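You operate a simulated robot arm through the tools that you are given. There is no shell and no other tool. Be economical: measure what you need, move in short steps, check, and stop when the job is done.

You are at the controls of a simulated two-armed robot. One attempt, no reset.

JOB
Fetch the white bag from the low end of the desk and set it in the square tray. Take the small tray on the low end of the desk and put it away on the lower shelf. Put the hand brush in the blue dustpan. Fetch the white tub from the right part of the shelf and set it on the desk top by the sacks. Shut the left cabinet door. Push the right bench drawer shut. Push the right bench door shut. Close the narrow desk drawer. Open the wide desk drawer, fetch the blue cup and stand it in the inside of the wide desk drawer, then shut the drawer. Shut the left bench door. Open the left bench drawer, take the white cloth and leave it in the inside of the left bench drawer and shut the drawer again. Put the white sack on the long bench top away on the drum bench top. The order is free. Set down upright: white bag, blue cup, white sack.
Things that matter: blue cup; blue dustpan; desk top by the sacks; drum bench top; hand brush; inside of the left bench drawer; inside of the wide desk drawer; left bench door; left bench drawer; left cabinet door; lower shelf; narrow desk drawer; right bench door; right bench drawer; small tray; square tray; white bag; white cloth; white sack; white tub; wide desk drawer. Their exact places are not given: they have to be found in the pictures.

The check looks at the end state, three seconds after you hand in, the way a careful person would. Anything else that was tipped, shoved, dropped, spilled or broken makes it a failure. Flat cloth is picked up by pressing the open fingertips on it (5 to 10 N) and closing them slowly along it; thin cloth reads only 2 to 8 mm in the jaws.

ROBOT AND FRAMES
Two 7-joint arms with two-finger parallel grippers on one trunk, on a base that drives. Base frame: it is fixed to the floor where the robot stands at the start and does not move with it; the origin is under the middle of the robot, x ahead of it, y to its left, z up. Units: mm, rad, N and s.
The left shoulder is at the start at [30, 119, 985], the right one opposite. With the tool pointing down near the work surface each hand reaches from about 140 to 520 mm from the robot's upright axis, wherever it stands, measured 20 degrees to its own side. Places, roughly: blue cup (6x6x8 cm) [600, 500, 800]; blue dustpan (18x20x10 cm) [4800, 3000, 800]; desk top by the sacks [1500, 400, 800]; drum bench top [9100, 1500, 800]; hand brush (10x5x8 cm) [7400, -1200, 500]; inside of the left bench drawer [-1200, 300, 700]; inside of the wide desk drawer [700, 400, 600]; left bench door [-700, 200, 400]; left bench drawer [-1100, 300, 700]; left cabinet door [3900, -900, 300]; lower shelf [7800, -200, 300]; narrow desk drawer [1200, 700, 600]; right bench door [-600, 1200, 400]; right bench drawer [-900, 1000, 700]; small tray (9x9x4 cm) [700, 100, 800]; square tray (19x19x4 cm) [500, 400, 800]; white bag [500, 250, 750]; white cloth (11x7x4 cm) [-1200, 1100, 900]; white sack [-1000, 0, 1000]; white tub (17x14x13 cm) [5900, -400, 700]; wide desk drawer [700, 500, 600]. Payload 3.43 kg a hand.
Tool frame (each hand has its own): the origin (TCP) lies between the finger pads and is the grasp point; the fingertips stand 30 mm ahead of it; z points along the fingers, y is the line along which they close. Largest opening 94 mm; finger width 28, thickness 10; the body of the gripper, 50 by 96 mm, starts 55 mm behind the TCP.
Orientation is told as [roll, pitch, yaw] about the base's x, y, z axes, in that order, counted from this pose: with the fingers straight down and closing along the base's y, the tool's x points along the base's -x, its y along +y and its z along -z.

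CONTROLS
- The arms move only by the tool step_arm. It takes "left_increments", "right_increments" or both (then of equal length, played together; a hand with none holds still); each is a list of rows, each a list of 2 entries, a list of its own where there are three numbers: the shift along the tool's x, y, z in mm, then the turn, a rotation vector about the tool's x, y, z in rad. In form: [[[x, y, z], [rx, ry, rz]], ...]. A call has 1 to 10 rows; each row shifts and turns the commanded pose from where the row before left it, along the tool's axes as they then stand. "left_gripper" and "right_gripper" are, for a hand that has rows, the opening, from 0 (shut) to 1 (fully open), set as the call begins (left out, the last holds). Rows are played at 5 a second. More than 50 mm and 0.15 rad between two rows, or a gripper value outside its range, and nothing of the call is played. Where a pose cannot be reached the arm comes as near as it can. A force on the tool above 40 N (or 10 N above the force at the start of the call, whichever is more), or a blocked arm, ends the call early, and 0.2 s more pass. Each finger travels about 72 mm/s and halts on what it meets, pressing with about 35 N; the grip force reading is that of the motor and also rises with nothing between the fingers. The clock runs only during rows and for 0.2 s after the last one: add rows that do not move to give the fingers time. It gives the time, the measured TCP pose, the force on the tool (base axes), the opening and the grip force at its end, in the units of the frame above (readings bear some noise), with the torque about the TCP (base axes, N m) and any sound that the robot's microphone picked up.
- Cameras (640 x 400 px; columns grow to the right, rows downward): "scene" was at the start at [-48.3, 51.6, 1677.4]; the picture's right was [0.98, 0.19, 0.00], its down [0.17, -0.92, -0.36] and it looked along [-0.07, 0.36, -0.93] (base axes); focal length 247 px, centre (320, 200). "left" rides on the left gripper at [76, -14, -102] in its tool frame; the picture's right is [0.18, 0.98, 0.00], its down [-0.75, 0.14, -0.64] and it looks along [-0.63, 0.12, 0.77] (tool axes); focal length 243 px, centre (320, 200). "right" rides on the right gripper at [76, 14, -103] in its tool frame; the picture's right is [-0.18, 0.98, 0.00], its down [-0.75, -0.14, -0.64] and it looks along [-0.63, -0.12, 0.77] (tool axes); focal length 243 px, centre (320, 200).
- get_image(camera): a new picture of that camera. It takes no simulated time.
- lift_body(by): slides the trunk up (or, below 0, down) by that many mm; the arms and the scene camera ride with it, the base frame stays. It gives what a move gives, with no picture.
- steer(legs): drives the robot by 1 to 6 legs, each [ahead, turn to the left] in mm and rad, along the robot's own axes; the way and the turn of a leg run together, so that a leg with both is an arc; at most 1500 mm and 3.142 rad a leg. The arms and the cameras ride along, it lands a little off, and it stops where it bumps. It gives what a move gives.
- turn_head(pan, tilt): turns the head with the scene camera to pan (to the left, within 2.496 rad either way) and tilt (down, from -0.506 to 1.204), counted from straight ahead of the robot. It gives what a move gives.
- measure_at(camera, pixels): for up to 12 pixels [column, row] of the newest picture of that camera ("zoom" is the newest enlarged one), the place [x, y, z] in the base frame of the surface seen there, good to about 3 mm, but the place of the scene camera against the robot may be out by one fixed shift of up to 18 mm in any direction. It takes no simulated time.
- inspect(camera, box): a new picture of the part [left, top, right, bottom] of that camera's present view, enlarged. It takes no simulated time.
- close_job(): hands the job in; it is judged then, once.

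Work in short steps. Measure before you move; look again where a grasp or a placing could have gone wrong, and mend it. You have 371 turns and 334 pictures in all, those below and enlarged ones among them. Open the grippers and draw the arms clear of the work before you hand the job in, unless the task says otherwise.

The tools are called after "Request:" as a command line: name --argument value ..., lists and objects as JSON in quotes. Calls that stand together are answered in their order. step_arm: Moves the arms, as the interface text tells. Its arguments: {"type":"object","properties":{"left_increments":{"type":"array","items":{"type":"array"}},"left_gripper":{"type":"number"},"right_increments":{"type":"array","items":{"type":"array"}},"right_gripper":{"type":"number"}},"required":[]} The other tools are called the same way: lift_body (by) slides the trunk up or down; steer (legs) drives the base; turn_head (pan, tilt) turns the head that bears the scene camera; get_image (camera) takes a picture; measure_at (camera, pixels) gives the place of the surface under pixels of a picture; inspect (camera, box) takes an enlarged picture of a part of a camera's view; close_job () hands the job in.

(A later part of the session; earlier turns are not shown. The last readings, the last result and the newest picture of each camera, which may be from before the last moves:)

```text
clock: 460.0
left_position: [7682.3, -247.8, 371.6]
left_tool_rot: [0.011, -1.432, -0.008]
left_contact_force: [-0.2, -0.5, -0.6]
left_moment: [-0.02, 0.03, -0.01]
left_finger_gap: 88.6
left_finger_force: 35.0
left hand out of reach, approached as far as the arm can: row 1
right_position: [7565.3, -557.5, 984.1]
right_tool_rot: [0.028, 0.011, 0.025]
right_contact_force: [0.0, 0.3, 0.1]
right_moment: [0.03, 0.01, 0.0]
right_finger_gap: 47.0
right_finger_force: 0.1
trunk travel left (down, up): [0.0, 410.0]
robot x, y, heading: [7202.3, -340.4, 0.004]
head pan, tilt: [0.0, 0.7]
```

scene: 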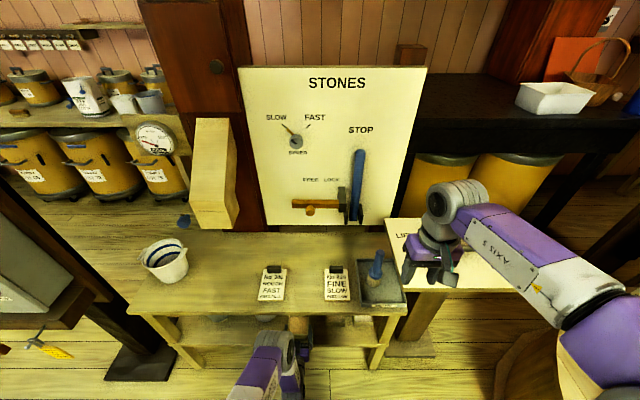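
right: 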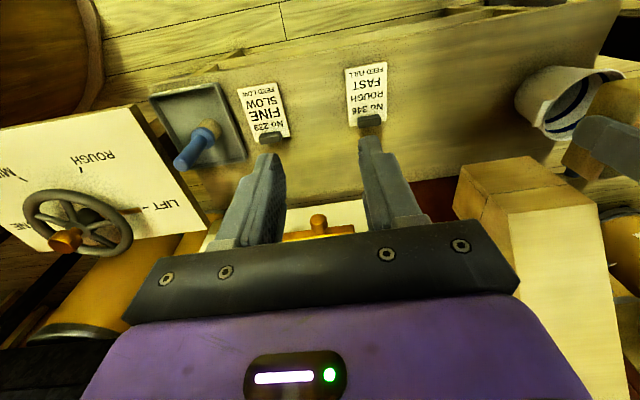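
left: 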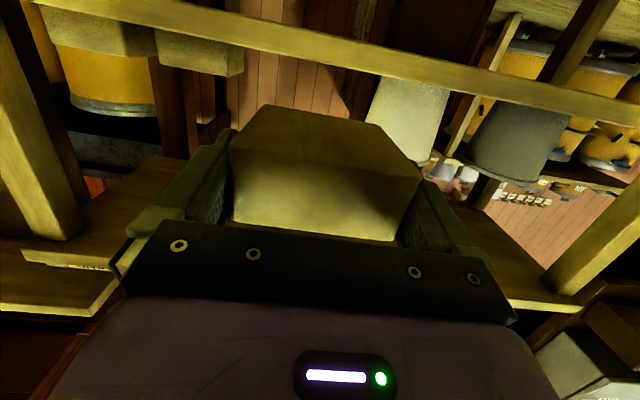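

Reach limit at z≈372. Extend the arm 50 forward (less wrist bend), drive back 50, and lower again.

Request:
step_arm --left_increments '[[[-5, 0, 12], [0, 0, 0]], [[-2, 0, 15], [0, 0, 0]], [[-2, 0, 15], [0, 0, 0]], [[-1, 0, 8], [0, 0, 0]]]'

Request:
steer --legs '[[-50, 0]]'

Request:
step_arm --left_increments '[[[5, 0, 0.7], [0, 0, 0]], [[4, 0, 0.5], [0, 0, 0]], [[3, 0, 0.4], [0, 0, 0]]]'

```text
clock: 461.0
left_position: [7732.4, -245.8, 375.0]
left_tool_rot: [0.006, -1.432, 0.0]
left_contact_force: [-0.4, 0.2, -1.5]
left_moment: [0.03, 0.04, -0.01]
left_finger_gap: 88.9
left_finger_force: 35.0
left hand out of reach, approached as far as the arm can: row 3
right_position: [7565.8, -559.0, 983.9]
right_tool_rot: [0.026, 0.013, 0.023]
right_contact_force: [0.5, 0.0, -0.7]
right_moment: [-0.02, -0.02, -0.03]
right_finger_gap: 47.2
right_finger_force: 0.2
trunk travel left (down, up): [0.0, 410.0]
robot x, y, heading: [7204.1, -340.7, -0.007]
head pan, tilt: [0.0, 0.7]
```

```text
clock: 461.9
left_position: [7684.0, -246.6, 375.4]
left_tool_rot: [0.007, -1.431, 0.0]
left_contact_force: [0.0, -1.5, -1.7]
left_moment: [0.02, 0.03, -0.01]
left_finger_gap: 88.9
left_finger_force: 35.1
right_position: [7515.3, -557.3, 985.0]
right_tool_rot: [0.027, 0.012, 0.025]
right_contact_force: [-0.2, -0.4, -0.2]
right_moment: [-0.01, 0.0, -0.04]
right_finger_gap: 47.0
right_finger_force: 0.0
trunk travel left (down, up): [0.0, 410.0]
robot x, y, heading: [7153.3, -341.8, 0.005]
head pan, tilt: [0.0, 0.7]
```

```text
clock: 462.7
left_position: [7684.7, -246.1, 374.7]
left_tool_rot: [0.007, -1.43, -0.001]
left_contact_force: [0.1, -0.3, -1.5]
left_moment: [0.01, 0.04, 0.02]
left_finger_gap: 88.9
left_finger_force: 34.6
left hand out of reach, approached as far as the arm can: row 1, 2, 3
right_position: [7516.4, -557.5, 984.2]
right_tool_rot: [0.026, 0.011, 0.024]
right_contact_force: [0.1, 0.3, 0.2]
right_moment: [0.02, 0.03, 0.0]
right_finger_gap: 47.0
right_finger_force: 0.0
trunk travel left (down, up): [0.0, 410.0]
robot x, y, heading: [7151.8, -335.6, 0.005]
head pan, tilt: [0.0, 0.7]
```

Still limited. Try a closer arm posture: retract 110 and drive forward 110.

Request:
step_arm --left_increments '[[[-6, 0, -20], [0, 0, 0]], [[2.5, 0, -30], [0, 0, 0]], [[3, 0, -30], [0, 0, 0]], [[3, 0, -30], [0, 0, 0]]]'

Request:
step_arm --left_increments '[[[6, 0, 0.8], [0, 0, 0]], [[6, 0, 0.8], [0, 0, 0]], [[5, 0, 0.7], [0, 0, 0]]]'

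```text
clock: 463.7
left_position: [7574.6, -246.0, 389.3]
left_tool_rot: [0.008, -1.43, -0.003]
left_contact_force: [0.7, 1.4, -1.4]
left_moment: [0.0, 0.02, 0.04]
left_finger_gap: 89.1
left_finger_force: 35.0
right_position: [7516.5, -558.6, 985.7]
right_tool_rot: [0.027, 0.013, 0.025]
right_contact_force: [-0.5, -0.2, 0.7]
right_moment: [-0.02, -0.02, 0.02]
right_finger_gap: 47.2
right_finger_force: 0.1
trunk travel left (down, up): [0.0, 410.0]
robot x, y, heading: [7150.5, -339.4, 0.0]
head pan, tilt: [0.0, 0.7]
```

```text
clock: 464.5
left_position: [7575.9, -245.8, 375.9]
left_tool_rot: [0.006, -1.429, -0.003]
left_contact_force: [0.1, -0.8, -1.1]
left_moment: [-0.04, 0.03, 0.0]
left_finger_gap: 88.7
left_finger_force: 34.8
left hand out of reach, approached as far as the arm can: row 3
right_position: [7515.7, -557.2, 985.1]
right_tool_rot: [0.026, 0.013, 0.025]
right_contact_force: [-0.4, 0.1, -1.0]
right_moment: [0.01, 0.01, 0.0]
right_finger_gap: 47.1
right_finger_force: 0.1
trunk travel left (down, up): [0.0, 410.0]
robot x, y, heading: [7150.6, -342.0, 0.004]
head pan, tilt: [0.0, 0.7]
```

Limit looks height-bound. Test whether tilting the hand 0.1 rad more downward lets the TCP go lower.

Request:
step_arm --left_increments '[[[0, 0, 0], [0, 0.08, 0]], [[6, 0, 1.2], [0, 0, 0]], [[6, 0, 1.2], [0, 0, 0]]]'

```text
clock: 465.3
left_position: [7575.1, -245.4, 365.6]
left_tool_rot: [0.001, -1.35, 0.005]
left_contact_force: [-0.7, -0.4, -1.6]
left_moment: [-0.01, 0.02, -0.02]
left_finger_gap: 88.8
left_finger_force: 35.4
right_position: [7516.1, -558.3, 985.3]
right_tool_rot: [0.027, 0.012, 0.024]
right_contact_force: [-0.8, -0.3, 0.5]
right_moment: [0.03, -0.02, 0.01]
right_finger_gap: 46.9
right_finger_force: 0.1
trunk travel left (down, up): [0.0, 410.0]
robot x, y, heading: [7152.1, -339.2, 0.005]
head pan, tilt: [0.0, 0.7]
```

With 0.08 rad tilt it goes lower (365). Raise a little, drive forward 108, then lower until the far edge touches.

Request:
step_arm --left_increments '[[[-10, 0, -2], [0, 0, 0]], [[-6, 0, -1.2], [0, 0, 0]]]'

Request:
steer --legs '[[112, 0]]'

Request:
step_arm --left_increments '[[[5, 0, 1.1], [0, 0, 0]], [[5, 0, 1.1], [0, 0, 0]], [[3, 0, 0.6], [0, 0, 0]], [[2, 0, 0.4], [0, 0, 0]]]'

```text
clock: 465.9
left_position: [7576.6, -245.9, 381.1]
left_tool_rot: [0.004, -1.348, 0.001]
left_contact_force: [0.2, 0.0, -1.4]
left_moment: [0.01, 0.02, -0.01]
left_finger_gap: 88.9
left_finger_force: 34.5
right_position: [7516.8, -557.3, 983.9]
right_tool_rot: [0.027, 0.011, 0.025]
right_contact_force: [-0.3, 0.0, 0.4]
right_moment: [-0.01, -0.02, 0.0]
right_finger_gap: 46.9
right_finger_force: 0.0
trunk travel left (down, up): [0.0, 410.0]
robot x, y, heading: [7151.0, -338.2, 0.001]
head pan, tilt: [0.0, 0.7]
```

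```text
clock: 467.1
left_position: [7686.1, -244.6, 381.3]
left_tool_rot: [0.006, -1.35, 0.003]
left_contact_force: [-0.3, 0.5, -0.9]
left_moment: [0.01, 0.01, -0.01]
left_finger_gap: 88.9
left_finger_force: 35.2
right_position: [7627.9, -556.7, 984.5]
right_tool_rot: [0.026, 0.011, 0.024]
right_contact_force: [0.3, -0.3, 0.3]
right_moment: [0.01, 0.0, -0.01]
right_finger_gap: 47.1
right_finger_force: 0.0
trunk travel left (down, up): [0.0, 410.0]
robot x, y, heading: [7264.2, -342.9, 0.001]
head pan, tilt: [0.0, 0.7]
```

```text
clock: 468.1
left_position: [7687.1, -246.9, 369.5]
left_tool_rot: [0.001, -1.357, 0.001]
left_contact_force: [-4.8, 0.5, 14.2]
left_moment: [-0.15, -0.8, 0.0]
left_finger_gap: 88.9
left_finger_force: 35.6
right_position: [7625.8, -558.1, 986.7]
right_tool_rot: [0.027, 0.011, 0.025]
right_contact_force: [0.4, -0.1, -0.1]
right_moment: [0.0, 0.01, -0.02]
right_finger_gap: 47.0
right_finger_force: 0.0
trunk travel left (down, up): [0.0, 410.0]
robot x, y, heading: [7262.0, -340.3, 0.005]
head pan, tilt: [0.0, 0.7]
```

Far edge touches. Press a little more so the tray pivots level.

Request:
step_arm --left_increments '[[[2, 0, 0.4], [0, 0, 0]], [[2, 0, 0.4], [0, 0, 0]], [[1.5, 0, 0.3], [0, 0, 0]]]'

Request:
get_image --camera "left"

```text
clock: 468.9
left_position: [7685.7, -245.9, 361.6]
left_tool_rot: [0.003, -1.351, 0.001]
left_contact_force: [-5.8, -0.8, 13.1]
left_moment: [-0.04, -0.86, -0.09]
left_finger_gap: 88.8
left_finger_force: 35.0
right_position: [7626.6, -557.3, 984.5]
right_tool_rot: [0.028, 0.008, 0.026]
right_contact_force: [0.2, -0.8, -0.8]
right_moment: [-0.04, 0.01, 0.02]
right_finger_gap: 47.0
right_finger_force: 0.0
trunk travel left (down, up): [0.0, 410.0]
robot x, y, heading: [7258.9, -341.1, 0.003]
head pan, tilt: [0.0, 0.7]
```

```text
183 pictures are left
```

left: 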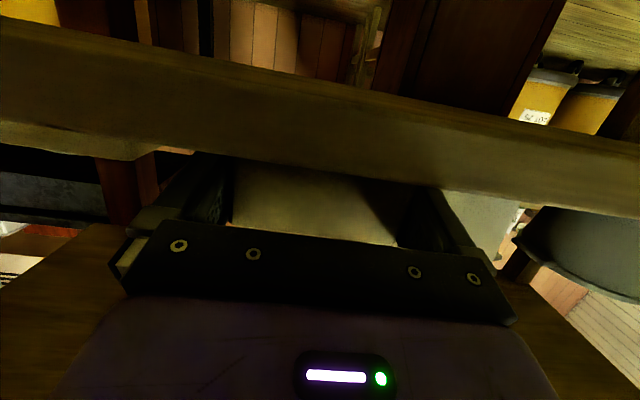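

It pivots at steady force. One more millimetre, then open and withdraw straight back.

Request:
step_arm --left_increments '[[[1.2, 0, 0.2], [0, 0, 0]]]'

Request:
step_arm --left_increments '[[[0, 0, 0], [0, 0, 0]], [[0, 0, 0], [0, 0, 0]], [[0, 0, 0], [0, 0, 0]]]' --left_gripper 1

Request:
steer --legs '[[-150, 0]]'

Request:
get_image --camera "left"

Request:
inspect --camera "scene" --box '[180, 240, 420, 400]'

```text
clock: 469.3
left_position: [7686.5, -245.3, 360.7]
left_tool_rot: [0.004, -1.355, 0.002]
left_contact_force: [-6.5, -1.4, 22.2]
left_moment: [-0.02, 0.46, -0.02]
left_finger_gap: 88.8
left_finger_force: 35.0
right_position: [7626.2, -557.3, 985.2]
right_tool_rot: [0.026, 0.011, 0.024]
right_contact_force: [-0.1, 1.1, 0.2]
right_moment: [0.0, -0.02, 0.0]
right_finger_gap: 47.0
right_finger_force: 0.1
trunk travel left (down, up): [0.0, 410.0]
robot x, y, heading: [7260.9, -341.5, 0.003]
head pan, tilt: [0.0, 0.7]
```

```text
clock: 470.1
left_position: [7686.1, -244.8, 359.6]
left_tool_rot: [0.005, -1.351, 0.002]
left_contact_force: [-6.8, 4.1, 15.0]
left_moment: [-0.63, -0.26, -0.06]
left_finger_gap: 91.7
left_finger_force: 0.2
right_position: [7625.8, -556.4, 984.9]
right_tool_rot: [0.025, 0.01, 0.024]
right_contact_force: [-0.4, 0.3, -0.1]
right_moment: [-0.03, 0.03, -0.01]
right_finger_gap: 46.8
right_finger_force: 0.0
trunk travel left (down, up): [0.0, 410.0]
robot x, y, heading: [7263.8, -338.9, 0.001]
head pan, tilt: [0.0, 0.7]
```

```text
clock: 471.5
left_position: [7536.9, -245.8, 359.3]
left_tool_rot: [0.005, -1.353, 0.0]
left_contact_force: [0.5, -0.4, 1.2]
left_moment: [0.0, 0.02, -0.01]
left_finger_gap: 93.9
left_finger_force: 0.0
right_position: [7476.7, -558.7, 984.7]
right_tool_rot: [0.026, 0.012, 0.024]
right_contact_force: [0.2, 1.0, 0.2]
right_moment: [0.02, 0.0, 0.03]
right_finger_gap: 47.0
right_finger_force: 0.1
trunk travel left (down, up): [0.0, 410.0]
robot x, y, heading: [7113.5, -339.4, -0.002]
head pan, tilt: [0.0, 0.7]
```

```text
182 pictures are left
```

left: 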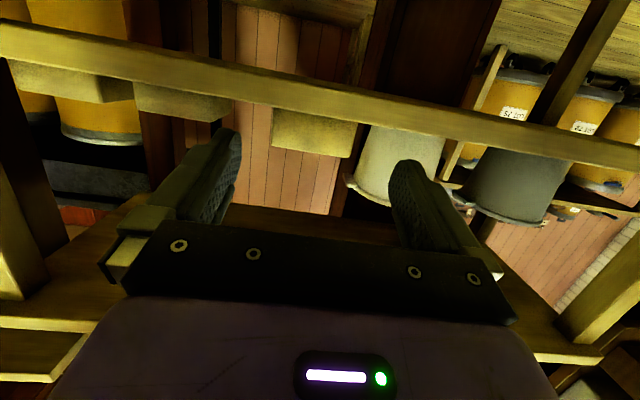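

```text
2.50 times, centred on (300, 320) of scene
```

zoom: 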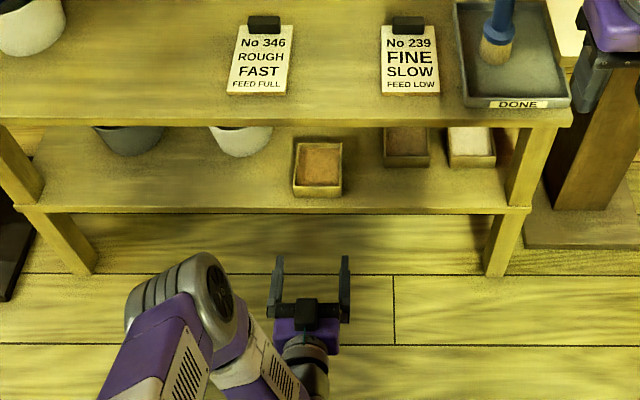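

Small tray sits on the shelf. Now the hand brush: raise the trunk and look right.

Request:
lift_body --by 200

Request:
turn_head --pan -1.1 --tilt 0.7

Request:
get_image --camera "scene"

```text
clock: 473.6
left_position: [7536.2, -245.6, 558.9]
left_tool_rot: [0.005, -1.351, 0.0]
left_contact_force: [0.1, 0.8, 0.3]
left_moment: [-0.02, -0.01, -0.03]
left_finger_gap: 93.9
left_finger_force: 0.0
right_position: [7478.1, -558.0, 1185.2]
right_tool_rot: [0.025, 0.012, 0.024]
right_contact_force: [-0.3, -0.1, 0.0]
right_moment: [0.0, -0.01, -0.02]
right_finger_gap: 46.9
right_finger_force: 0.1
trunk travel left (down, up): [-200.0, 210.0]
robot x, y, heading: [7115.8, -344.1, 0.005]
head pan, tilt: [0.0, 0.7]
```

```text
clock: 475.0
left_position: [7538.1, -244.9, 558.4]
left_tool_rot: [0.004, -1.352, 0.001]
left_contact_force: [-0.6, 0.6, -0.9]
left_moment: [0.01, 0.03, 0.01]
left_finger_gap: 94.0
left_finger_force: 0.2
right_position: [7478.0, -557.1, 1184.3]
right_tool_rot: [0.026, 0.013, 0.024]
right_contact_force: [0.0, 0.7, -0.4]
right_moment: [-0.02, 0.0, 0.0]
right_finger_gap: 46.8
right_finger_force: 0.0
trunk travel left (down, up): [-200.0, 210.0]
robot x, y, heading: [7113.0, -343.3, 0.01]
head pan, tilt: [-1.1, 0.7]
```

```text
180 pictures are left
```

scene: 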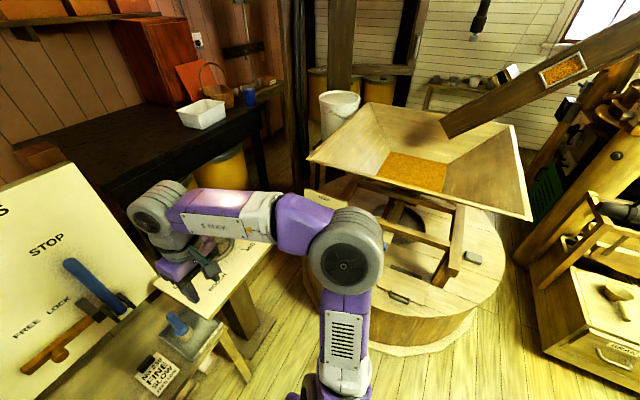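

Arm hides it; turn the robot toward the casing and look straight.

Request:
steer --legs '[[-60, 0], [0, -1.2]]'

Request:
turn_head --pan 0.05 --tilt 0.75

Request:
get_image --camera "scene"

```text
clock: 478.9
left_position: [7294.4, -701.8, 560.1]
left_tool_rot: [0.005, -1.35, -1.2]
left_contact_force: [0.2, 0.6, -0.4]
left_moment: [0.01, 0.0, 0.01]
left_finger_gap: 94.1
left_finger_force: 0.2
right_position: [6983.6, -758.5, 1184.2]
right_tool_rot: [0.025, 0.013, -1.174]
right_contact_force: [-0.2, 0.8, -0.3]
right_moment: [0.01, -0.03, 0.01]
right_finger_gap: 47.4
right_finger_force: 0.0
trunk travel left (down, up): [-200.0, 210.0]
robot x, y, heading: [7054.6, -343.5, -1.192]
head pan, tilt: [-1.1, 0.7]
```

```text
clock: 480.3
left_position: [7295.6, -701.5, 559.3]
left_tool_rot: [0.006, -1.35, -1.2]
left_contact_force: [0.3, -0.5, 1.5]
left_moment: [0.0, 0.01, 0.0]
left_finger_gap: 94.0
left_finger_force: 0.0
right_position: [6982.9, -760.6, 1184.2]
right_tool_rot: [0.026, 0.011, -1.173]
right_contact_force: [0.7, -0.6, 0.6]
right_moment: [0.01, 0.02, 0.03]
right_finger_gap: 46.8
right_finger_force: 0.1
trunk travel left (down, up): [-200.0, 210.0]
robot x, y, heading: [7050.4, -336.5, -1.19]
head pan, tilt: [0.051, 0.75]
```

```text
179 pictures are left
```

scene: 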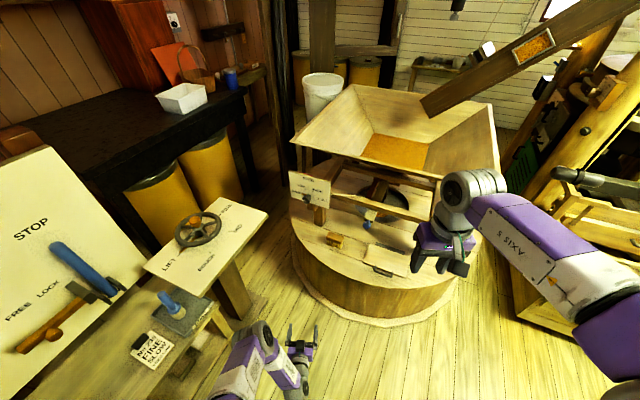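

Brush at about (334,240) on the casing rim. Enlarge and measure.

Request:
inspect --camera "scene" --box '[270, 180, 470, 320]'

Request:
measure_at --camera "scene" --pixels '[[327, 235], [334, 240], [342, 245], [335, 233], [320, 240], [350, 250], [345, 275], [310, 225], [300, 250], [370, 250]]'

```text
2.86 times, centred on (370, 250) of scene
```

zoom: 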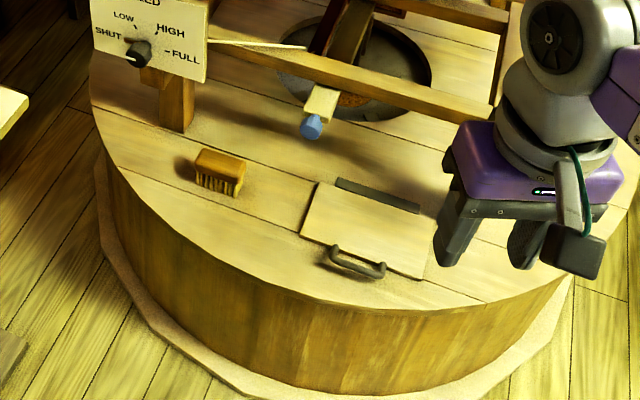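

```text
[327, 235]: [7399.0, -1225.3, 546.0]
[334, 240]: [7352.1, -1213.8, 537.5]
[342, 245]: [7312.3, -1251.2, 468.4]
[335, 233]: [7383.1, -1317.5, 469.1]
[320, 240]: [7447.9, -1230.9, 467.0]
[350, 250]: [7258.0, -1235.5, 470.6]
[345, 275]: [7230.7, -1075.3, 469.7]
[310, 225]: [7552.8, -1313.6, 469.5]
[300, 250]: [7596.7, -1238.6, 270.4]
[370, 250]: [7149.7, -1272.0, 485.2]
```

Measure hopper lip, beam, and FEED panel for clearance.

Request:
measure_at --camera "scene" --pixels '[[300, 143], [370, 158], [440, 180], [310, 175], [328, 190], [310, 215], [370, 205], [400, 205], [340, 165], [345, 215]]'

```text
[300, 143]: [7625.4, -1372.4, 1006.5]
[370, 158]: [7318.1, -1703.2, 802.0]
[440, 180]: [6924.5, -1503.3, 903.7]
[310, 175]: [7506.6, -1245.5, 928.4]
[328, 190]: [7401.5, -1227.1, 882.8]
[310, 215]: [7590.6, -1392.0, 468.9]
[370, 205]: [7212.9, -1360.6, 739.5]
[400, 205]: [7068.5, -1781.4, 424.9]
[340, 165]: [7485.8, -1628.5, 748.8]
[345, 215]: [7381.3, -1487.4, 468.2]
```

FEED panel hangs close by on the +x side, so I'll use the right hand with its elbow to −x. First stow the left hand high and back.

Request:
step_arm --left_increments '[[[-45, 0, -10], [0, 0, 0]], [[-45, 0, -10], [0, 0, 0]], [[-45, 0, -10], [0, 0, 0]], [[-45, 10, -10], [0, 0, 0]], [[-45, 10, -10], [0, 0, 0]], [[-45, 10, -10], [0, 0, 0]], [[-45, 10, -10], [0, 0, 0]], [[-45, 10, -10], [0, 0, 0]], [[-45, 10, -10], [0, 0, 0]], [[-30, 10, 0], [0, 0, 0]]]'

Request:
step_arm --left_increments '[[[0, 20, 0], [0, 0.145, 0]], [[0, 20, 0], [0, 0.145, 0]], [[0, 20, 0], [0, 0.145, 0]], [[0, 0, 0], [0, 0.145, 0]], [[0, 0, 0], [0, 0.145, 0]], [[0, 0, 0], [0, 0.145, 0]], [[0, 0, 0], [0, 0.145, 0]], [[0, 0, 0], [0, 0.145, 0]], [[0, 0, 0], [0, 0.145, 0]], [[0, 0, 0], [0, 0.045, 0]]]'

Request:
get_image --camera "scene"

```text
clock: 482.5
left_position: [7372.4, -720.6, 988.4]
left_tool_rot: [0.005, -1.349, -1.2]
left_contact_force: [-0.3, -0.3, 0.1]
left_moment: [-0.01, 0.0, 0.01]
left_finger_gap: 93.9
left_finger_force: 0.0
left hand out of reach, approached as far as the arm can: row 8, 9
right_position: [6983.1, -759.5, 1183.7]
right_tool_rot: [0.025, 0.011, -1.175]
right_contact_force: [0.1, -0.1, 0.1]
right_moment: [0.01, -0.03, 0.02]
right_finger_gap: 47.0
right_finger_force: 0.1
trunk travel left (down, up): [-200.0, 210.0]
robot x, y, heading: [7055.6, -343.1, -1.196]
head pan, tilt: [0.051, 0.75]
```

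```text
clock: 484.7
left_position: [7428.6, -697.5, 987.0]
left_tool_rot: [0.001, 0.003, -1.192]
left_contact_force: [0.1, -0.6, -0.3]
left_moment: [0.0, -0.01, 0.01]
left_finger_gap: 93.9
left_finger_force: 0.0
right_position: [6983.5, -759.0, 1186.2]
right_tool_rot: [0.026, 0.012, -1.174]
right_contact_force: [-0.5, -0.3, -0.6]
right_moment: [0.01, 0.0, 0.01]
right_finger_gap: 47.0
right_finger_force: 0.0
trunk travel left (down, up): [-200.0, 210.0]
robot x, y, heading: [7056.8, -342.0, -1.191]
head pan, tilt: [0.051, 0.75]
```

```text
177 pictures are left
```

scene: 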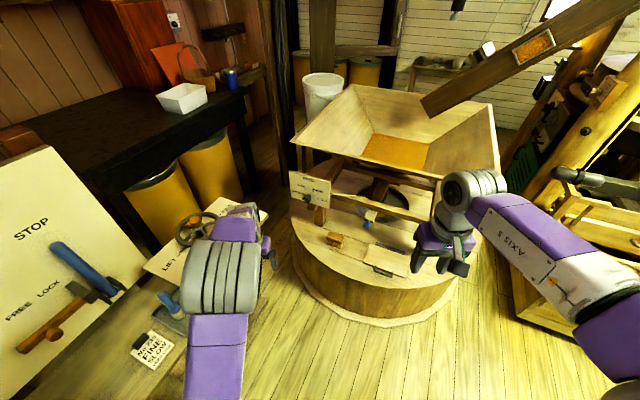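

Pull the left hand back 150, then drive to about (7340,−800) facing −y.

Request:
step_arm --left_increments '[[[40, 0, 0], [0, 0, 0]], [[40, 0, 0], [0, 0, 0]], [[40, 0, 0], [0, 0, 0]], [[30, 0, 0], [0, 0, 0]]]'

Request:
steer --legs '[[0, 0.18], [500, 0], [0, -0.56]]'

Request:
get_image --camera "scene"

Request:
get_image --camera "right"

```text
clock: 485.7
left_position: [7373.6, -557.5, 986.6]
left_tool_rot: [0.002, -0.002, -1.194]
left_contact_force: [0.0, 0.2, -0.1]
left_moment: [-0.04, -0.01, 0.04]
left_finger_gap: 94.0
left_finger_force: 0.1
right_position: [6984.1, -757.7, 1185.3]
right_tool_rot: [0.026, 0.011, -1.174]
right_contact_force: [-1.1, 0.0, -0.3]
right_moment: [0.01, -0.01, -0.01]
right_finger_gap: 46.8
right_finger_force: 0.1
trunk travel left (down, up): [-200.0, 210.0]
robot x, y, heading: [7053.7, -342.8, -1.192]
head pan, tilt: [0.051, 0.75]
```

```text
clock: 490.9
left_position: [7539.0, -1091.1, 986.4]
left_tool_rot: [0.004, 0.0, -1.573]
left_contact_force: [0.8, 0.4, -0.2]
left_moment: [-0.05, 0.0, -0.03]
left_finger_gap: 93.9
left_finger_force: 0.1
right_position: [7102.6, -1134.6, 1184.5]
right_tool_rot: [0.026, 0.013, -1.553]
right_contact_force: [-0.4, -0.9, 0.1]
right_moment: [0.0, 0.0, 0.07]
right_finger_gap: 46.7
right_finger_force: 0.1
trunk travel left (down, up): [-200.0, 210.0]
robot x, y, heading: [7323.0, -769.6, -1.58]
head pan, tilt: [0.051, 0.75]
```

```text
176 pictures are left
```

scene: 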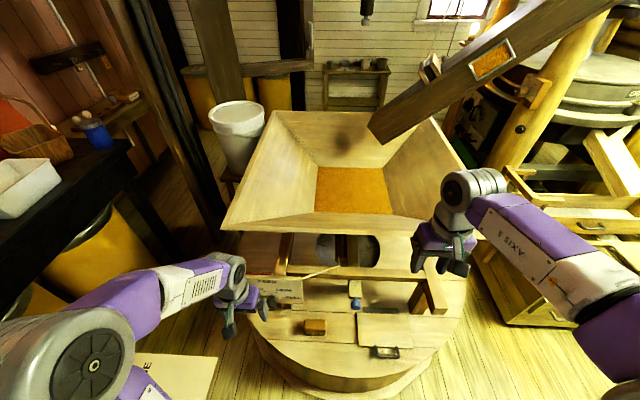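

```text
175 pictures are left
```

right: 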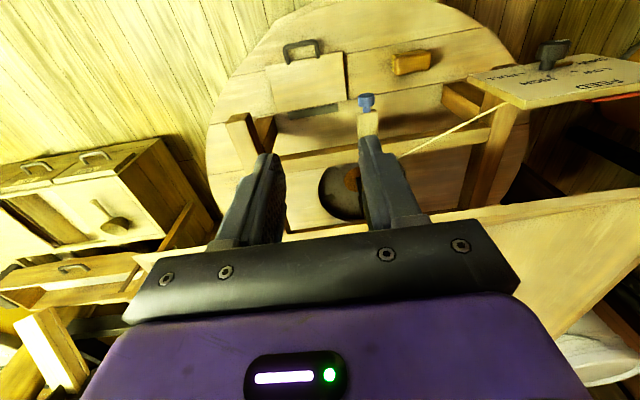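

Measure the brush (411,62) and panel in the right view.

Request:
measure_at --camera "right" --pixels '[[411, 62], [393, 58], [430, 52], [395, 74], [428, 68], [411, 55], [480, 80], [500, 100], [540, 50], [430, 90], [380, 55]]'

Request:
inspect --camera "right" --box '[350, 20, 510, 120]'

```text
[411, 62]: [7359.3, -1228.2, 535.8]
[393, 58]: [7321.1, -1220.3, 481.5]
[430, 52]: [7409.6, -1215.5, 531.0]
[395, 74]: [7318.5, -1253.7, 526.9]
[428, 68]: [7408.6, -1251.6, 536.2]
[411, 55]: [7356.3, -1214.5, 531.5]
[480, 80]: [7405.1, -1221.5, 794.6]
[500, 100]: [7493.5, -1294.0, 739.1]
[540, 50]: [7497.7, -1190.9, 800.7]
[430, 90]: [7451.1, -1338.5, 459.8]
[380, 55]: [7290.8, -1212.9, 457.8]
```

```text
4.00 times, centred on (430, 70) of right
```

zoom: 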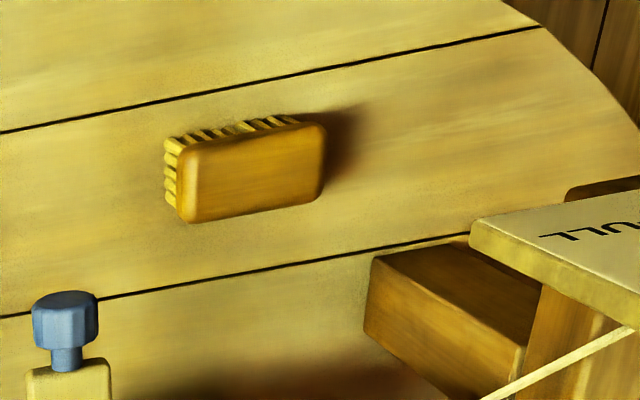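

Brush block: x 7318–7411, y −1213…−1255, top 534. Turn the right hand (rz −1.57) so it closes across the brush with the camera on the free side.

Request:
step_arm --right_increments '[[[0, 0, 20], [0, 0, -0.15]], [[0, 0, 20], [0, 0, -0.15]], [[0, 0, 20], [0, 0, -0.15]], [[0, 0, 20], [0, 0, -0.15]], [[0, 0, 20], [0, 0, -0.15]], [[0, 0, 20], [0, 0, -0.15]], [[0, 0, 20], [0, 0, -0.15]], [[0, 0, 20], [0, 0, -0.15]], [[0, 0, 20], [0, 0, -0.15]], [[0, 0, 20], [0, 0, -0.15]]]' --right_gripper 1

Request:
step_arm --right_increments '[[[0, 0, 20], [0, 0, -0.053]], [[0, 0, 40], [0, 0, 0]]]'

```text
clock: 493.1
left_position: [7538.9, -1091.6, 985.9]
left_tool_rot: [-0.001, -0.002, -1.573]
left_contact_force: [-0.4, -0.8, 0.2]
left_moment: [-0.01, 0.03, 0.03]
left_finger_gap: 93.8
left_finger_force: 0.0
right_position: [7198.7, -1050.7, 988.5]
right_tool_rot: [0.012, -0.025, -0.054]
right_contact_force: [0.3, 0.1, -0.4]
right_moment: [0.01, 0.03, -0.02]
right_finger_gap: 94.2
right_finger_force: 0.2
right hand out of reach, approached as far as the arm can: row 7, 8, 9, 10
trunk travel left (down, up): [-200.0, 210.0]
robot x, y, heading: [7314.9, -770.8, -1.574]
head pan, tilt: [0.051, 0.75]
```

```text
clock: 493.8
left_position: [7539.0, -1090.9, 985.7]
left_tool_rot: [0.003, 0.0, -1.573]
left_contact_force: [0.3, -1.2, 0.3]
left_moment: [-0.02, -0.02, -0.04]
left_finger_gap: 93.9
left_finger_force: 0.0
right_position: [7211.9, -1037.2, 932.8]
right_tool_rot: [0.011, -0.026, -0.004]
right_contact_force: [0.0, -0.3, 0.4]
right_moment: [-0.03, -0.01, -0.01]
right_finger_gap: 94.1
right_finger_force: 0.1
right hand out of reach, approached as far as the arm can: row 1, 2
trunk travel left (down, up): [-200.0, 210.0]
robot x, y, heading: [7323.3, -772.7, -1.572]
head pan, tilt: [0.051, 0.75]
```

Test whether this orientation holds nearer the target.

Request:
step_arm --right_increments '[[[-25, -25, 20], [0, 0, 0]], [[-25, -25, 20], [0, 0, 0]], [[-15, -25, 30], [0, 0, 0]], [[0, 0, 40], [0, 0, 0]], [[0, 0, 40], [0, 0, 0]], [[0, 0, 40], [0, 0, 0]]]'

```text
clock: 495.1
left_position: [7539.7, -1090.6, 986.2]
left_tool_rot: [0.003, 0.0, -1.571]
left_contact_force: [-0.7, -0.1, 0.1]
left_moment: [0.0, 0.0, 0.01]
left_finger_gap: 93.8
left_finger_force: 0.0
right_position: [7229.0, -1045.9, 919.6]
right_tool_rot: [0.013, -0.024, -0.004]
right_contact_force: [0.4, 0.1, -0.1]
right_moment: [-0.01, -0.01, -0.01]
right_finger_gap: 94.0
right_finger_force: 0.2
right hand out of reach, approached as far as the arm can: row 1, 2, 3, 4, 5, 6
trunk travel left (down, up): [-200.0, 210.0]
robot x, y, heading: [7322.3, -773.1, -1.573]
head pan, tilt: [0.051, 0.75]
```

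Not feasible; rotate the other way (rz +3.14 in total).

Request:
step_arm --right_increments '[[[0, 0, 0], [0, 0, 0.15]], [[0, 0, 0], [0, 0, 0.15]], [[0, 0, 0], [0, 0, 0.15]], [[0, 0, 0], [0, 0, 0.15]], [[0, 0, 0], [0, 0, 0.15]], [[0, 0, 0], [0, 0, 0.15]], [[0, 0, 0], [0, 0, 0.15]], [[0, 0, 0], [0, 0, 0.15]], [[0, 0, 0], [0, 0, 0.15]], [[0, 0, 0], [0, 0, 0.15]]]'

Request:
step_arm --right_increments '[[[0, 0, 0], [0, 0, 0.15]], [[0, 0, 0], [0, 0, 0.15]], [[0, 0, 0], [0, 0, 0.15]], [[0, 0, 0], [0, 0, 0.15]], [[0, 0, 0], [0, 0, 0.15]], [[0, 0, 0], [0, 0, 0.15]], [[0, 0, 0], [0, 0, 0.15]], [[0, 0, 0], [0, 0, 0.15]], [[0, 0, 0], [0, 0, 0.15]], [[0, 0, 0], [0, 0, 0.15]]]'

Request:
step_arm --right_increments '[[[0, 0, 0], [0, 0, 0.137]], [[0, 0, 0], [0, 0, 0]]]'

Request:
get_image --camera "right"

```text
clock: 497.4
left_position: [7539.2, -1090.2, 986.0]
left_tool_rot: [0.002, 0.0, -1.574]
left_contact_force: [-0.2, -0.4, -0.5]
left_moment: [-0.04, 0.03, 0.05]
left_finger_gap: 93.7
left_finger_force: 0.0
right_position: [7230.8, -1043.0, 919.4]
right_tool_rot: [0.028, 0.011, -1.505]
right_contact_force: [0.7, 0.4, -0.4]
right_moment: [-0.01, 0.03, 0.03]
right_finger_gap: 94.1
right_finger_force: 0.1
trunk travel left (down, up): [-200.0, 210.0]
robot x, y, heading: [7321.7, -773.0, -1.574]
head pan, tilt: [0.051, 0.75]
```

```text
clock: 499.6
left_position: [7538.0, -1090.6, 986.2]
left_tool_rot: [0.002, 0.0, -1.573]
left_contact_force: [0.2, -0.6, 0.2]
left_moment: [0.02, 0.02, -0.04]
left_finger_gap: 94.0
left_finger_force: 0.0
right_position: [7230.6, -1045.4, 919.7]
right_tool_rot: [-0.009, 0.027, -3.002]
right_contact_force: [-0.2, -0.3, 0.3]
right_moment: [0.01, -0.01, -0.01]
right_finger_gap: 94.1
right_finger_force: 0.0
trunk travel left (down, up): [-200.0, 210.0]
robot x, y, heading: [7320.0, -772.7, -1.578]
head pan, tilt: [0.051, 0.75]
```

```text
clock: 500.1
left_position: [7539.1, -1091.4, 985.5]
left_tool_rot: [0.002, 0.0, -1.572]
left_contact_force: [0.8, 0.7, 0.0]
left_moment: [0.01, -0.02, 0.02]
left_finger_gap: 94.0
left_finger_force: 0.1
right_position: [7230.6, -1044.8, 918.9]
right_tool_rot: [-0.013, 0.027, -3.138]
right_contact_force: [-0.3, 0.3, 0.3]
right_moment: [-0.01, -0.01, 0.01]
right_finger_gap: 94.0
right_finger_force: 0.0
trunk travel left (down, up): [-200.0, 210.0]
robot x, y, heading: [7321.5, -769.7, -1.574]
head pan, tilt: [0.051, 0.75]
```

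```text
173 pictures are left
```

right: 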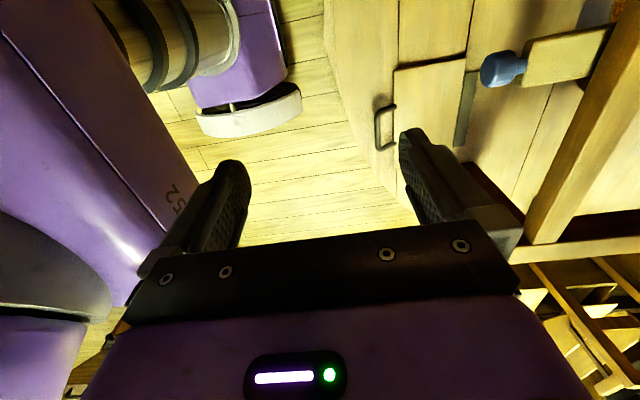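

Orientation OK. I'll slide in along +x beside the brush, below the panel. Measure handle, knob.

Request:
measure_at --camera "right" --pixels '[[385, 110], [385, 145], [500, 70], [525, 65], [465, 110], [395, 100], [420, 60], [540, 200]]'

Request:
measure_at --camera "scene" --pixels '[[375, 350], [398, 352], [355, 305], [358, 295], [360, 318], [415, 318], [385, 345]]'

```text
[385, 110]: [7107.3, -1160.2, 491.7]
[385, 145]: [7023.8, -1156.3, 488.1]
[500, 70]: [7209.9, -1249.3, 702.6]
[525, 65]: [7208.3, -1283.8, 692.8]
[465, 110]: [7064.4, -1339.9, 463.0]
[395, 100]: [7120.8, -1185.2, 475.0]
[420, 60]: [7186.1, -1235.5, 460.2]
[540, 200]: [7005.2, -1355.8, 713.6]
```

```text
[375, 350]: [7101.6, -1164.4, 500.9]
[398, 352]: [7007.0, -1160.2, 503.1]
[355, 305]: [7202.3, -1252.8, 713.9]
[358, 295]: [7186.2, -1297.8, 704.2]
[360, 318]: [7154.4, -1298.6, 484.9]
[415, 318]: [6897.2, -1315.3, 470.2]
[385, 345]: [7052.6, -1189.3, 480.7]
```

Path: x=7290,y=−1085 down to z 520, then −y to −1233, then +x onto the brush.

Request:
step_arm --right_increments '[[[30, 20, 0], [0, 0, 0]], [[30, 20, 0], [0, 0, 0]], [[0, 0, 45], [0, 0, 0]], [[0, 0, 45], [0, 0, 0]], [[0, 0, 45], [0, 0, 0]], [[0, 0, 45], [0, 0, 0]], [[0, 0, 45], [0, 0, 0]], [[0, 0, 45], [0, 0, 0]], [[0, 0, 45], [0, 0, 0]], [[0, 0, 45], [0, 0, 0]]]'

Request:
get_image --camera "right"

```text
clock: 502.4
left_position: [7538.9, -1091.1, 986.6]
left_tool_rot: [0.003, 0.0, -1.574]
left_contact_force: [0.2, -0.2, -0.6]
left_moment: [0.04, 0.01, 0.04]
left_finger_gap: 94.1
left_finger_force: 0.1
right_position: [7300.4, -1081.2, 560.0]
right_tool_rot: [-0.011, 0.028, -3.137]
right_contact_force: [0.7, 0.7, -0.3]
right_moment: [0.06, 0.0, -0.03]
right_finger_gap: 93.9
right_finger_force: 0.1
trunk travel left (down, up): [-200.0, 210.0]
robot x, y, heading: [7321.7, -773.8, -1.569]
head pan, tilt: [0.051, 0.75]
```

```text
172 pictures are left
```

right: 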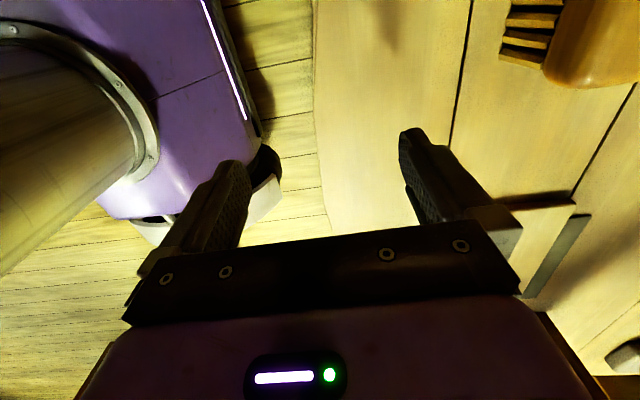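

Shift −12 in x, lower to 517, move −y to −1233.

Request:
step_arm --right_increments '[[[-12, 0, 0], [0, 0, 0]], [[0, 0, 22], [0, 0, 0]], [[0, 0, 20], [0, 0, 0]], [[0, 30, 0], [0, 0, 0]], [[0, 30, 0], [0, 0, 0]], [[0, 30, 0], [0, 0, 0]], [[0, 30, 0], [0, 0, 0]], [[0, 30, 0], [0, 0, 0]]]'

Request:
get_image --camera "right"

```text
clock: 504.1
left_position: [7540.1, -1091.4, 986.5]
left_tool_rot: [0.003, 0.0, -1.573]
left_contact_force: [-0.3, 0.6, 0.9]
left_moment: [0.06, 0.02, -0.03]
left_finger_gap: 94.2
left_finger_force: 0.1
right_position: [7289.8, -1229.3, 515.8]
right_tool_rot: [-0.014, 0.025, -3.137]
right_contact_force: [-0.3, -0.3, 0.5]
right_moment: [0.02, 0.0, 0.01]
right_finger_gap: 94.1
right_finger_force: 0.1
trunk travel left (down, up): [-200.0, 210.0]
robot x, y, heading: [7319.8, -772.2, -1.574]
head pan, tilt: [0.051, 0.75]
```

```text
171 pictures are left
```

right: 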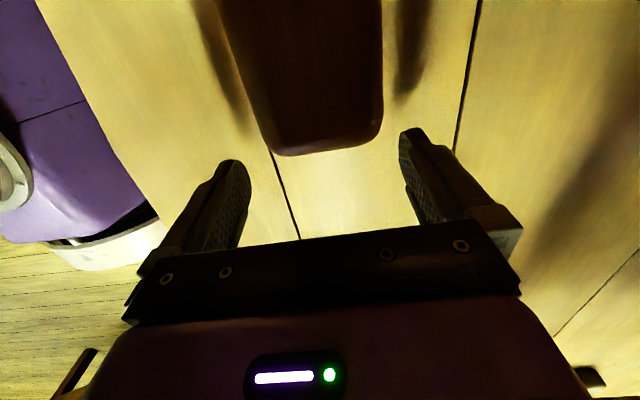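

Brush end lies between the fingers. Slide +x 58, close, lift a little.

Request:
step_arm --right_increments '[[[20, 2, 0], [0, 0, 0]], [[20, 2, 0], [0, 0, 0]], [[18, 0, 0], [0, 0, 0]]]'

Request:
step_arm --right_increments '[[[0, 0, 0], [0, 0, 0]], [[0, 0, 0], [0, 0, 0]], [[0, 0, 0], [0, 0, 0]], [[0, 0, 0], [0, 0, 0]], [[0, 0, 0], [0, 0, 0]]]' --right_gripper 0

Request:
step_arm --right_increments '[[[0, 0, -5], [0, 0, 0]], [[0, 0, -10], [0, 0, 0]]]'

Request:
get_image --camera "right"

```text
clock: 504.9
left_position: [7538.6, -1090.5, 986.3]
left_tool_rot: [0.002, 0.0, -1.572]
left_contact_force: [-0.4, 0.0, -0.4]
left_moment: [0.02, 0.0, -0.01]
left_finger_gap: 94.1
left_finger_force: 0.0
right_position: [7349.1, -1233.2, 518.1]
right_tool_rot: [-0.012, 0.025, -3.136]
right_contact_force: [-0.3, 0.9, 0.1]
right_moment: [-0.01, 0.01, -0.04]
right_finger_gap: 94.1
right_finger_force: 0.1
trunk travel left (down, up): [-200.0, 210.0]
robot x, y, heading: [7323.9, -771.0, -1.577]
head pan, tilt: [0.051, 0.75]
```

```text
clock: 506.1
left_position: [7538.7, -1090.2, 986.3]
left_tool_rot: [0.003, -0.001, -1.571]
left_contact_force: [-0.6, 0.2, 0.5]
left_moment: [0.0, -0.01, 0.0]
left_finger_gap: 94.1
left_finger_force: 0.0
right_position: [7349.0, -1234.2, 518.9]
right_tool_rot: [-0.013, 0.025, -3.136]
right_contact_force: [0.9, -0.1, 1.5]
right_moment: [-0.06, -0.03, 0.02]
right_finger_gap: 54.1
right_finger_force: 34.5
trunk travel left (down, up): [-200.0, 210.0]
robot x, y, heading: [7319.3, -769.4, -1.573]
head pan, tilt: [0.051, 0.75]
```

```text
clock: 506.8
left_position: [7538.8, -1091.4, 985.2]
left_tool_rot: [0.001, 0.0, -1.574]
left_contact_force: [-0.6, 0.2, 0.5]
left_moment: [-0.02, 0.0, 0.0]
left_finger_gap: 93.8
left_finger_force: 0.0
right_position: [7348.0, -1233.2, 534.2]
right_tool_rot: [-0.011, 0.026, -3.138]
right_contact_force: [0.1, -0.3, -1.4]
right_moment: [0.02, 0.01, 0.02]
right_finger_gap: 54.2
right_finger_force: 35.0
trunk travel left (down, up): [-200.0, 210.0]
robot x, y, heading: [7321.4, -769.2, -1.571]
head pan, tilt: [0.051, 0.75]
```

```text
170 pictures are left
```

right: 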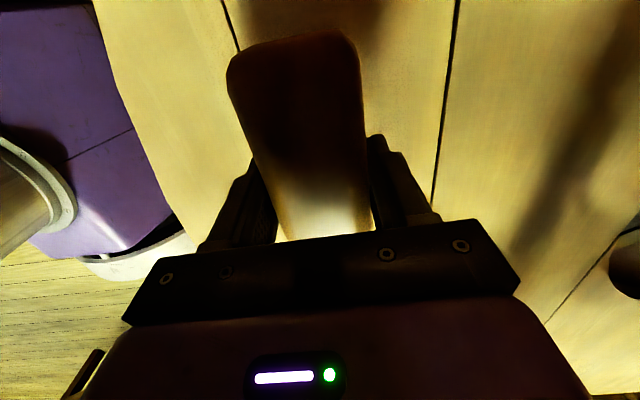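

Brush is held. Withdraw: −x 45, +y 160, then raise.

Request:
step_arm --right_increments '[[[-25, 0, 0], [0, 0, 0]], [[-20, 0, 0], [0, 0, 0]], [[0, -40, 0], [0, 0, 0]], [[0, -40, 0], [0, 0, 0]], [[0, -40, 0], [0, 0, 0]], [[0, -40, 0], [0, 0, 0]], [[0, 0, -45], [0, 0, 0]], [[0, 0, -45], [0, 0, 0]], [[0, 0, -45], [0, 0, 0]], [[0, 0, -45], [0, 0, 0]]]'

Request:
step_arm --right_increments '[[[0, 0, -45], [0, 0, 0]], [[0, 0, -45], [0, 0, 0]], [[0, 0, -45], [0, 0, 0]], [[0, 0, -45], [0, 0, 0]], [[-40, 0, -25], [0, 0, 0]], [[-40, 0, 0], [0, 0, 0]]]'

Request:
get_image --camera "right"

```text
clock: 508.9
left_position: [7539.8, -1090.2, 986.0]
left_tool_rot: [-0.001, 0.001, -1.572]
left_contact_force: [-0.3, 0.4, -0.8]
left_moment: [-0.03, 0.01, 0.0]
left_finger_gap: 94.0
left_finger_force: 0.0
right_position: [7296.8, -1073.4, 714.2]
right_tool_rot: [-0.013, 0.026, -3.138]
right_contact_force: [-0.2, -0.5, -0.6]
right_moment: [-0.01, 0.03, 0.01]
right_finger_gap: 53.5
right_finger_force: 35.6
trunk travel left (down, up): [-200.0, 210.0]
robot x, y, heading: [7322.9, -769.7, -1.574]
head pan, tilt: [0.051, 0.75]
```

```text
clock: 510.4
left_position: [7538.7, -1090.8, 986.9]
left_tool_rot: [0.002, 0.001, -1.572]
left_contact_force: [0.6, 0.3, -0.2]
left_moment: [0.02, -0.03, 0.01]
left_finger_gap: 94.0
left_finger_force: 0.1
right_position: [7211.7, -1077.0, 915.8]
right_tool_rot: [-0.013, 0.025, -3.138]
right_contact_force: [-0.3, -0.6, -0.9]
right_moment: [0.02, 0.04, -0.02]
right_finger_gap: 53.6
right_finger_force: 35.0
trunk travel left (down, up): [-200.0, 210.0]
robot x, y, heading: [7321.1, -768.3, -1.579]
head pan, tilt: [0.051, 0.75]
```

```text
169 pictures are left
```

right: 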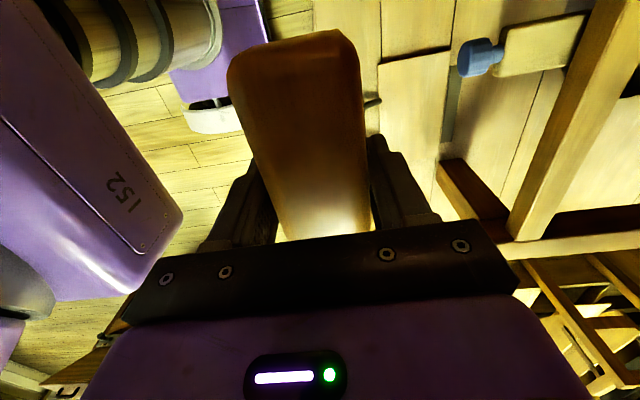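

Back off north, then turn to face −x toward the tub's shelf and look.

Request:
steer --legs '[[-480, 0], [0, -1.57]]'

Request:
turn_head --pan 0.0 --tilt 0.45

Request:
get_image --camera "scene"

```text
clock: 517.1
left_position: [6996.4, -500.0, 986.0]
left_tool_rot: [0.001, -0.002, 3.11]
left_contact_force: [-1.7, -0.5, 0.3]
left_moment: [0.0, 0.01, 0.03]
left_finger_gap: 94.1
left_finger_force: 0.1
right_position: [7020.5, -172.7, 915.5]
right_tool_rot: [-0.014, 0.026, 1.545]
right_contact_force: [0.7, -0.2, -1.6]
right_moment: [0.01, -0.01, -0.01]
right_finger_gap: 53.6
right_finger_force: 35.1
trunk travel left (down, up): [-200.0, 210.0]
robot x, y, heading: [7325.7, -293.6, 3.106]
head pan, tilt: [0.051, 0.75]
```

```text
clock: 517.9
left_position: [6997.2, -499.3, 985.6]
left_tool_rot: [0.004, -0.001, 3.108]
left_contact_force: [0.0, -0.1, 0.0]
left_moment: [0.03, 0.01, 0.04]
left_finger_gap: 93.9
left_finger_force: 0.0
right_position: [7018.7, -172.4, 915.5]
right_tool_rot: [-0.012, 0.027, 1.544]
right_contact_force: [-0.1, -0.5, -0.8]
right_moment: [-0.01, 0.02, -0.04]
right_finger_gap: 53.8
right_finger_force: 35.6
trunk travel left (down, up): [-200.0, 210.0]
robot x, y, heading: [7321.6, -290.6, 3.101]
head pan, tilt: [0.0, 0.45]
```

```text
168 pictures are left
```

scene: 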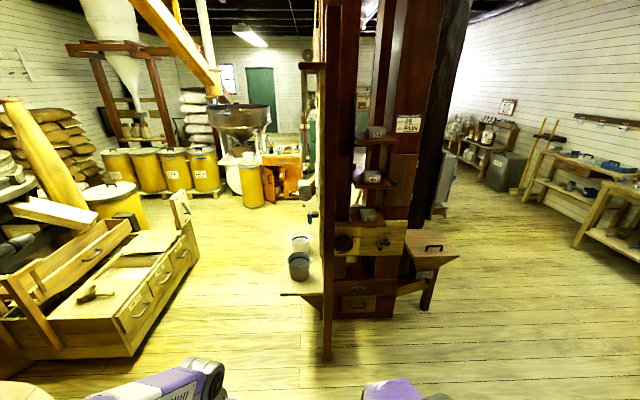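

Enlarge the shelf with tubs at (300,260).

Request:
inspect --camera "scene" --box '[240, 170, 480, 330]'

Request:
measure_at --camera "scene" --pixels '[[301, 244], [299, 265], [290, 292], [308, 290], [325, 350], [350, 310], [430, 300], [370, 215], [372, 180], [330, 270], [280, 160], [290, 180]]'

```text
2.50 times, centred on (360, 250) of scene
```

zoom: 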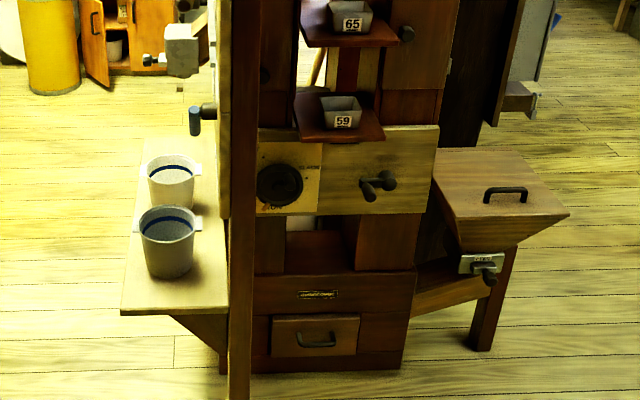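

```text
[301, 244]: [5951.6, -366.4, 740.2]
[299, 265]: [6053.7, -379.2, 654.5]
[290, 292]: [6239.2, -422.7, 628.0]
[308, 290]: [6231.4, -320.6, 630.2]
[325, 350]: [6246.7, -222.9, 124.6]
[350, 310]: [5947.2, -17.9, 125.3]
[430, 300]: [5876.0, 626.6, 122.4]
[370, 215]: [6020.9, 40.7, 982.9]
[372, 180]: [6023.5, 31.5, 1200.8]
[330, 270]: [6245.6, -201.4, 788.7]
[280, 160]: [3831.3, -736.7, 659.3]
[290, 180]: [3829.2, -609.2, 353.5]
```

Measure the floor corridor south of the shelf.

Request:
measure_at --camera "scene" --pixels '[[140, 357], [200, 250], [183, 225], [250, 205], [240, 300], [260, 250], [230, 220], [170, 180], [215, 190], [300, 200]]'

```text
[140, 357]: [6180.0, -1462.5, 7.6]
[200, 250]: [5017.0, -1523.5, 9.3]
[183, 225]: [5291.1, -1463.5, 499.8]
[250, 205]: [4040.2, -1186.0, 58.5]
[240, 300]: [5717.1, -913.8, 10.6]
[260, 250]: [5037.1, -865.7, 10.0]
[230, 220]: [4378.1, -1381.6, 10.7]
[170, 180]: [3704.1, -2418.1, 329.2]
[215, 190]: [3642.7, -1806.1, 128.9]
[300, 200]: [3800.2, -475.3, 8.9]
```

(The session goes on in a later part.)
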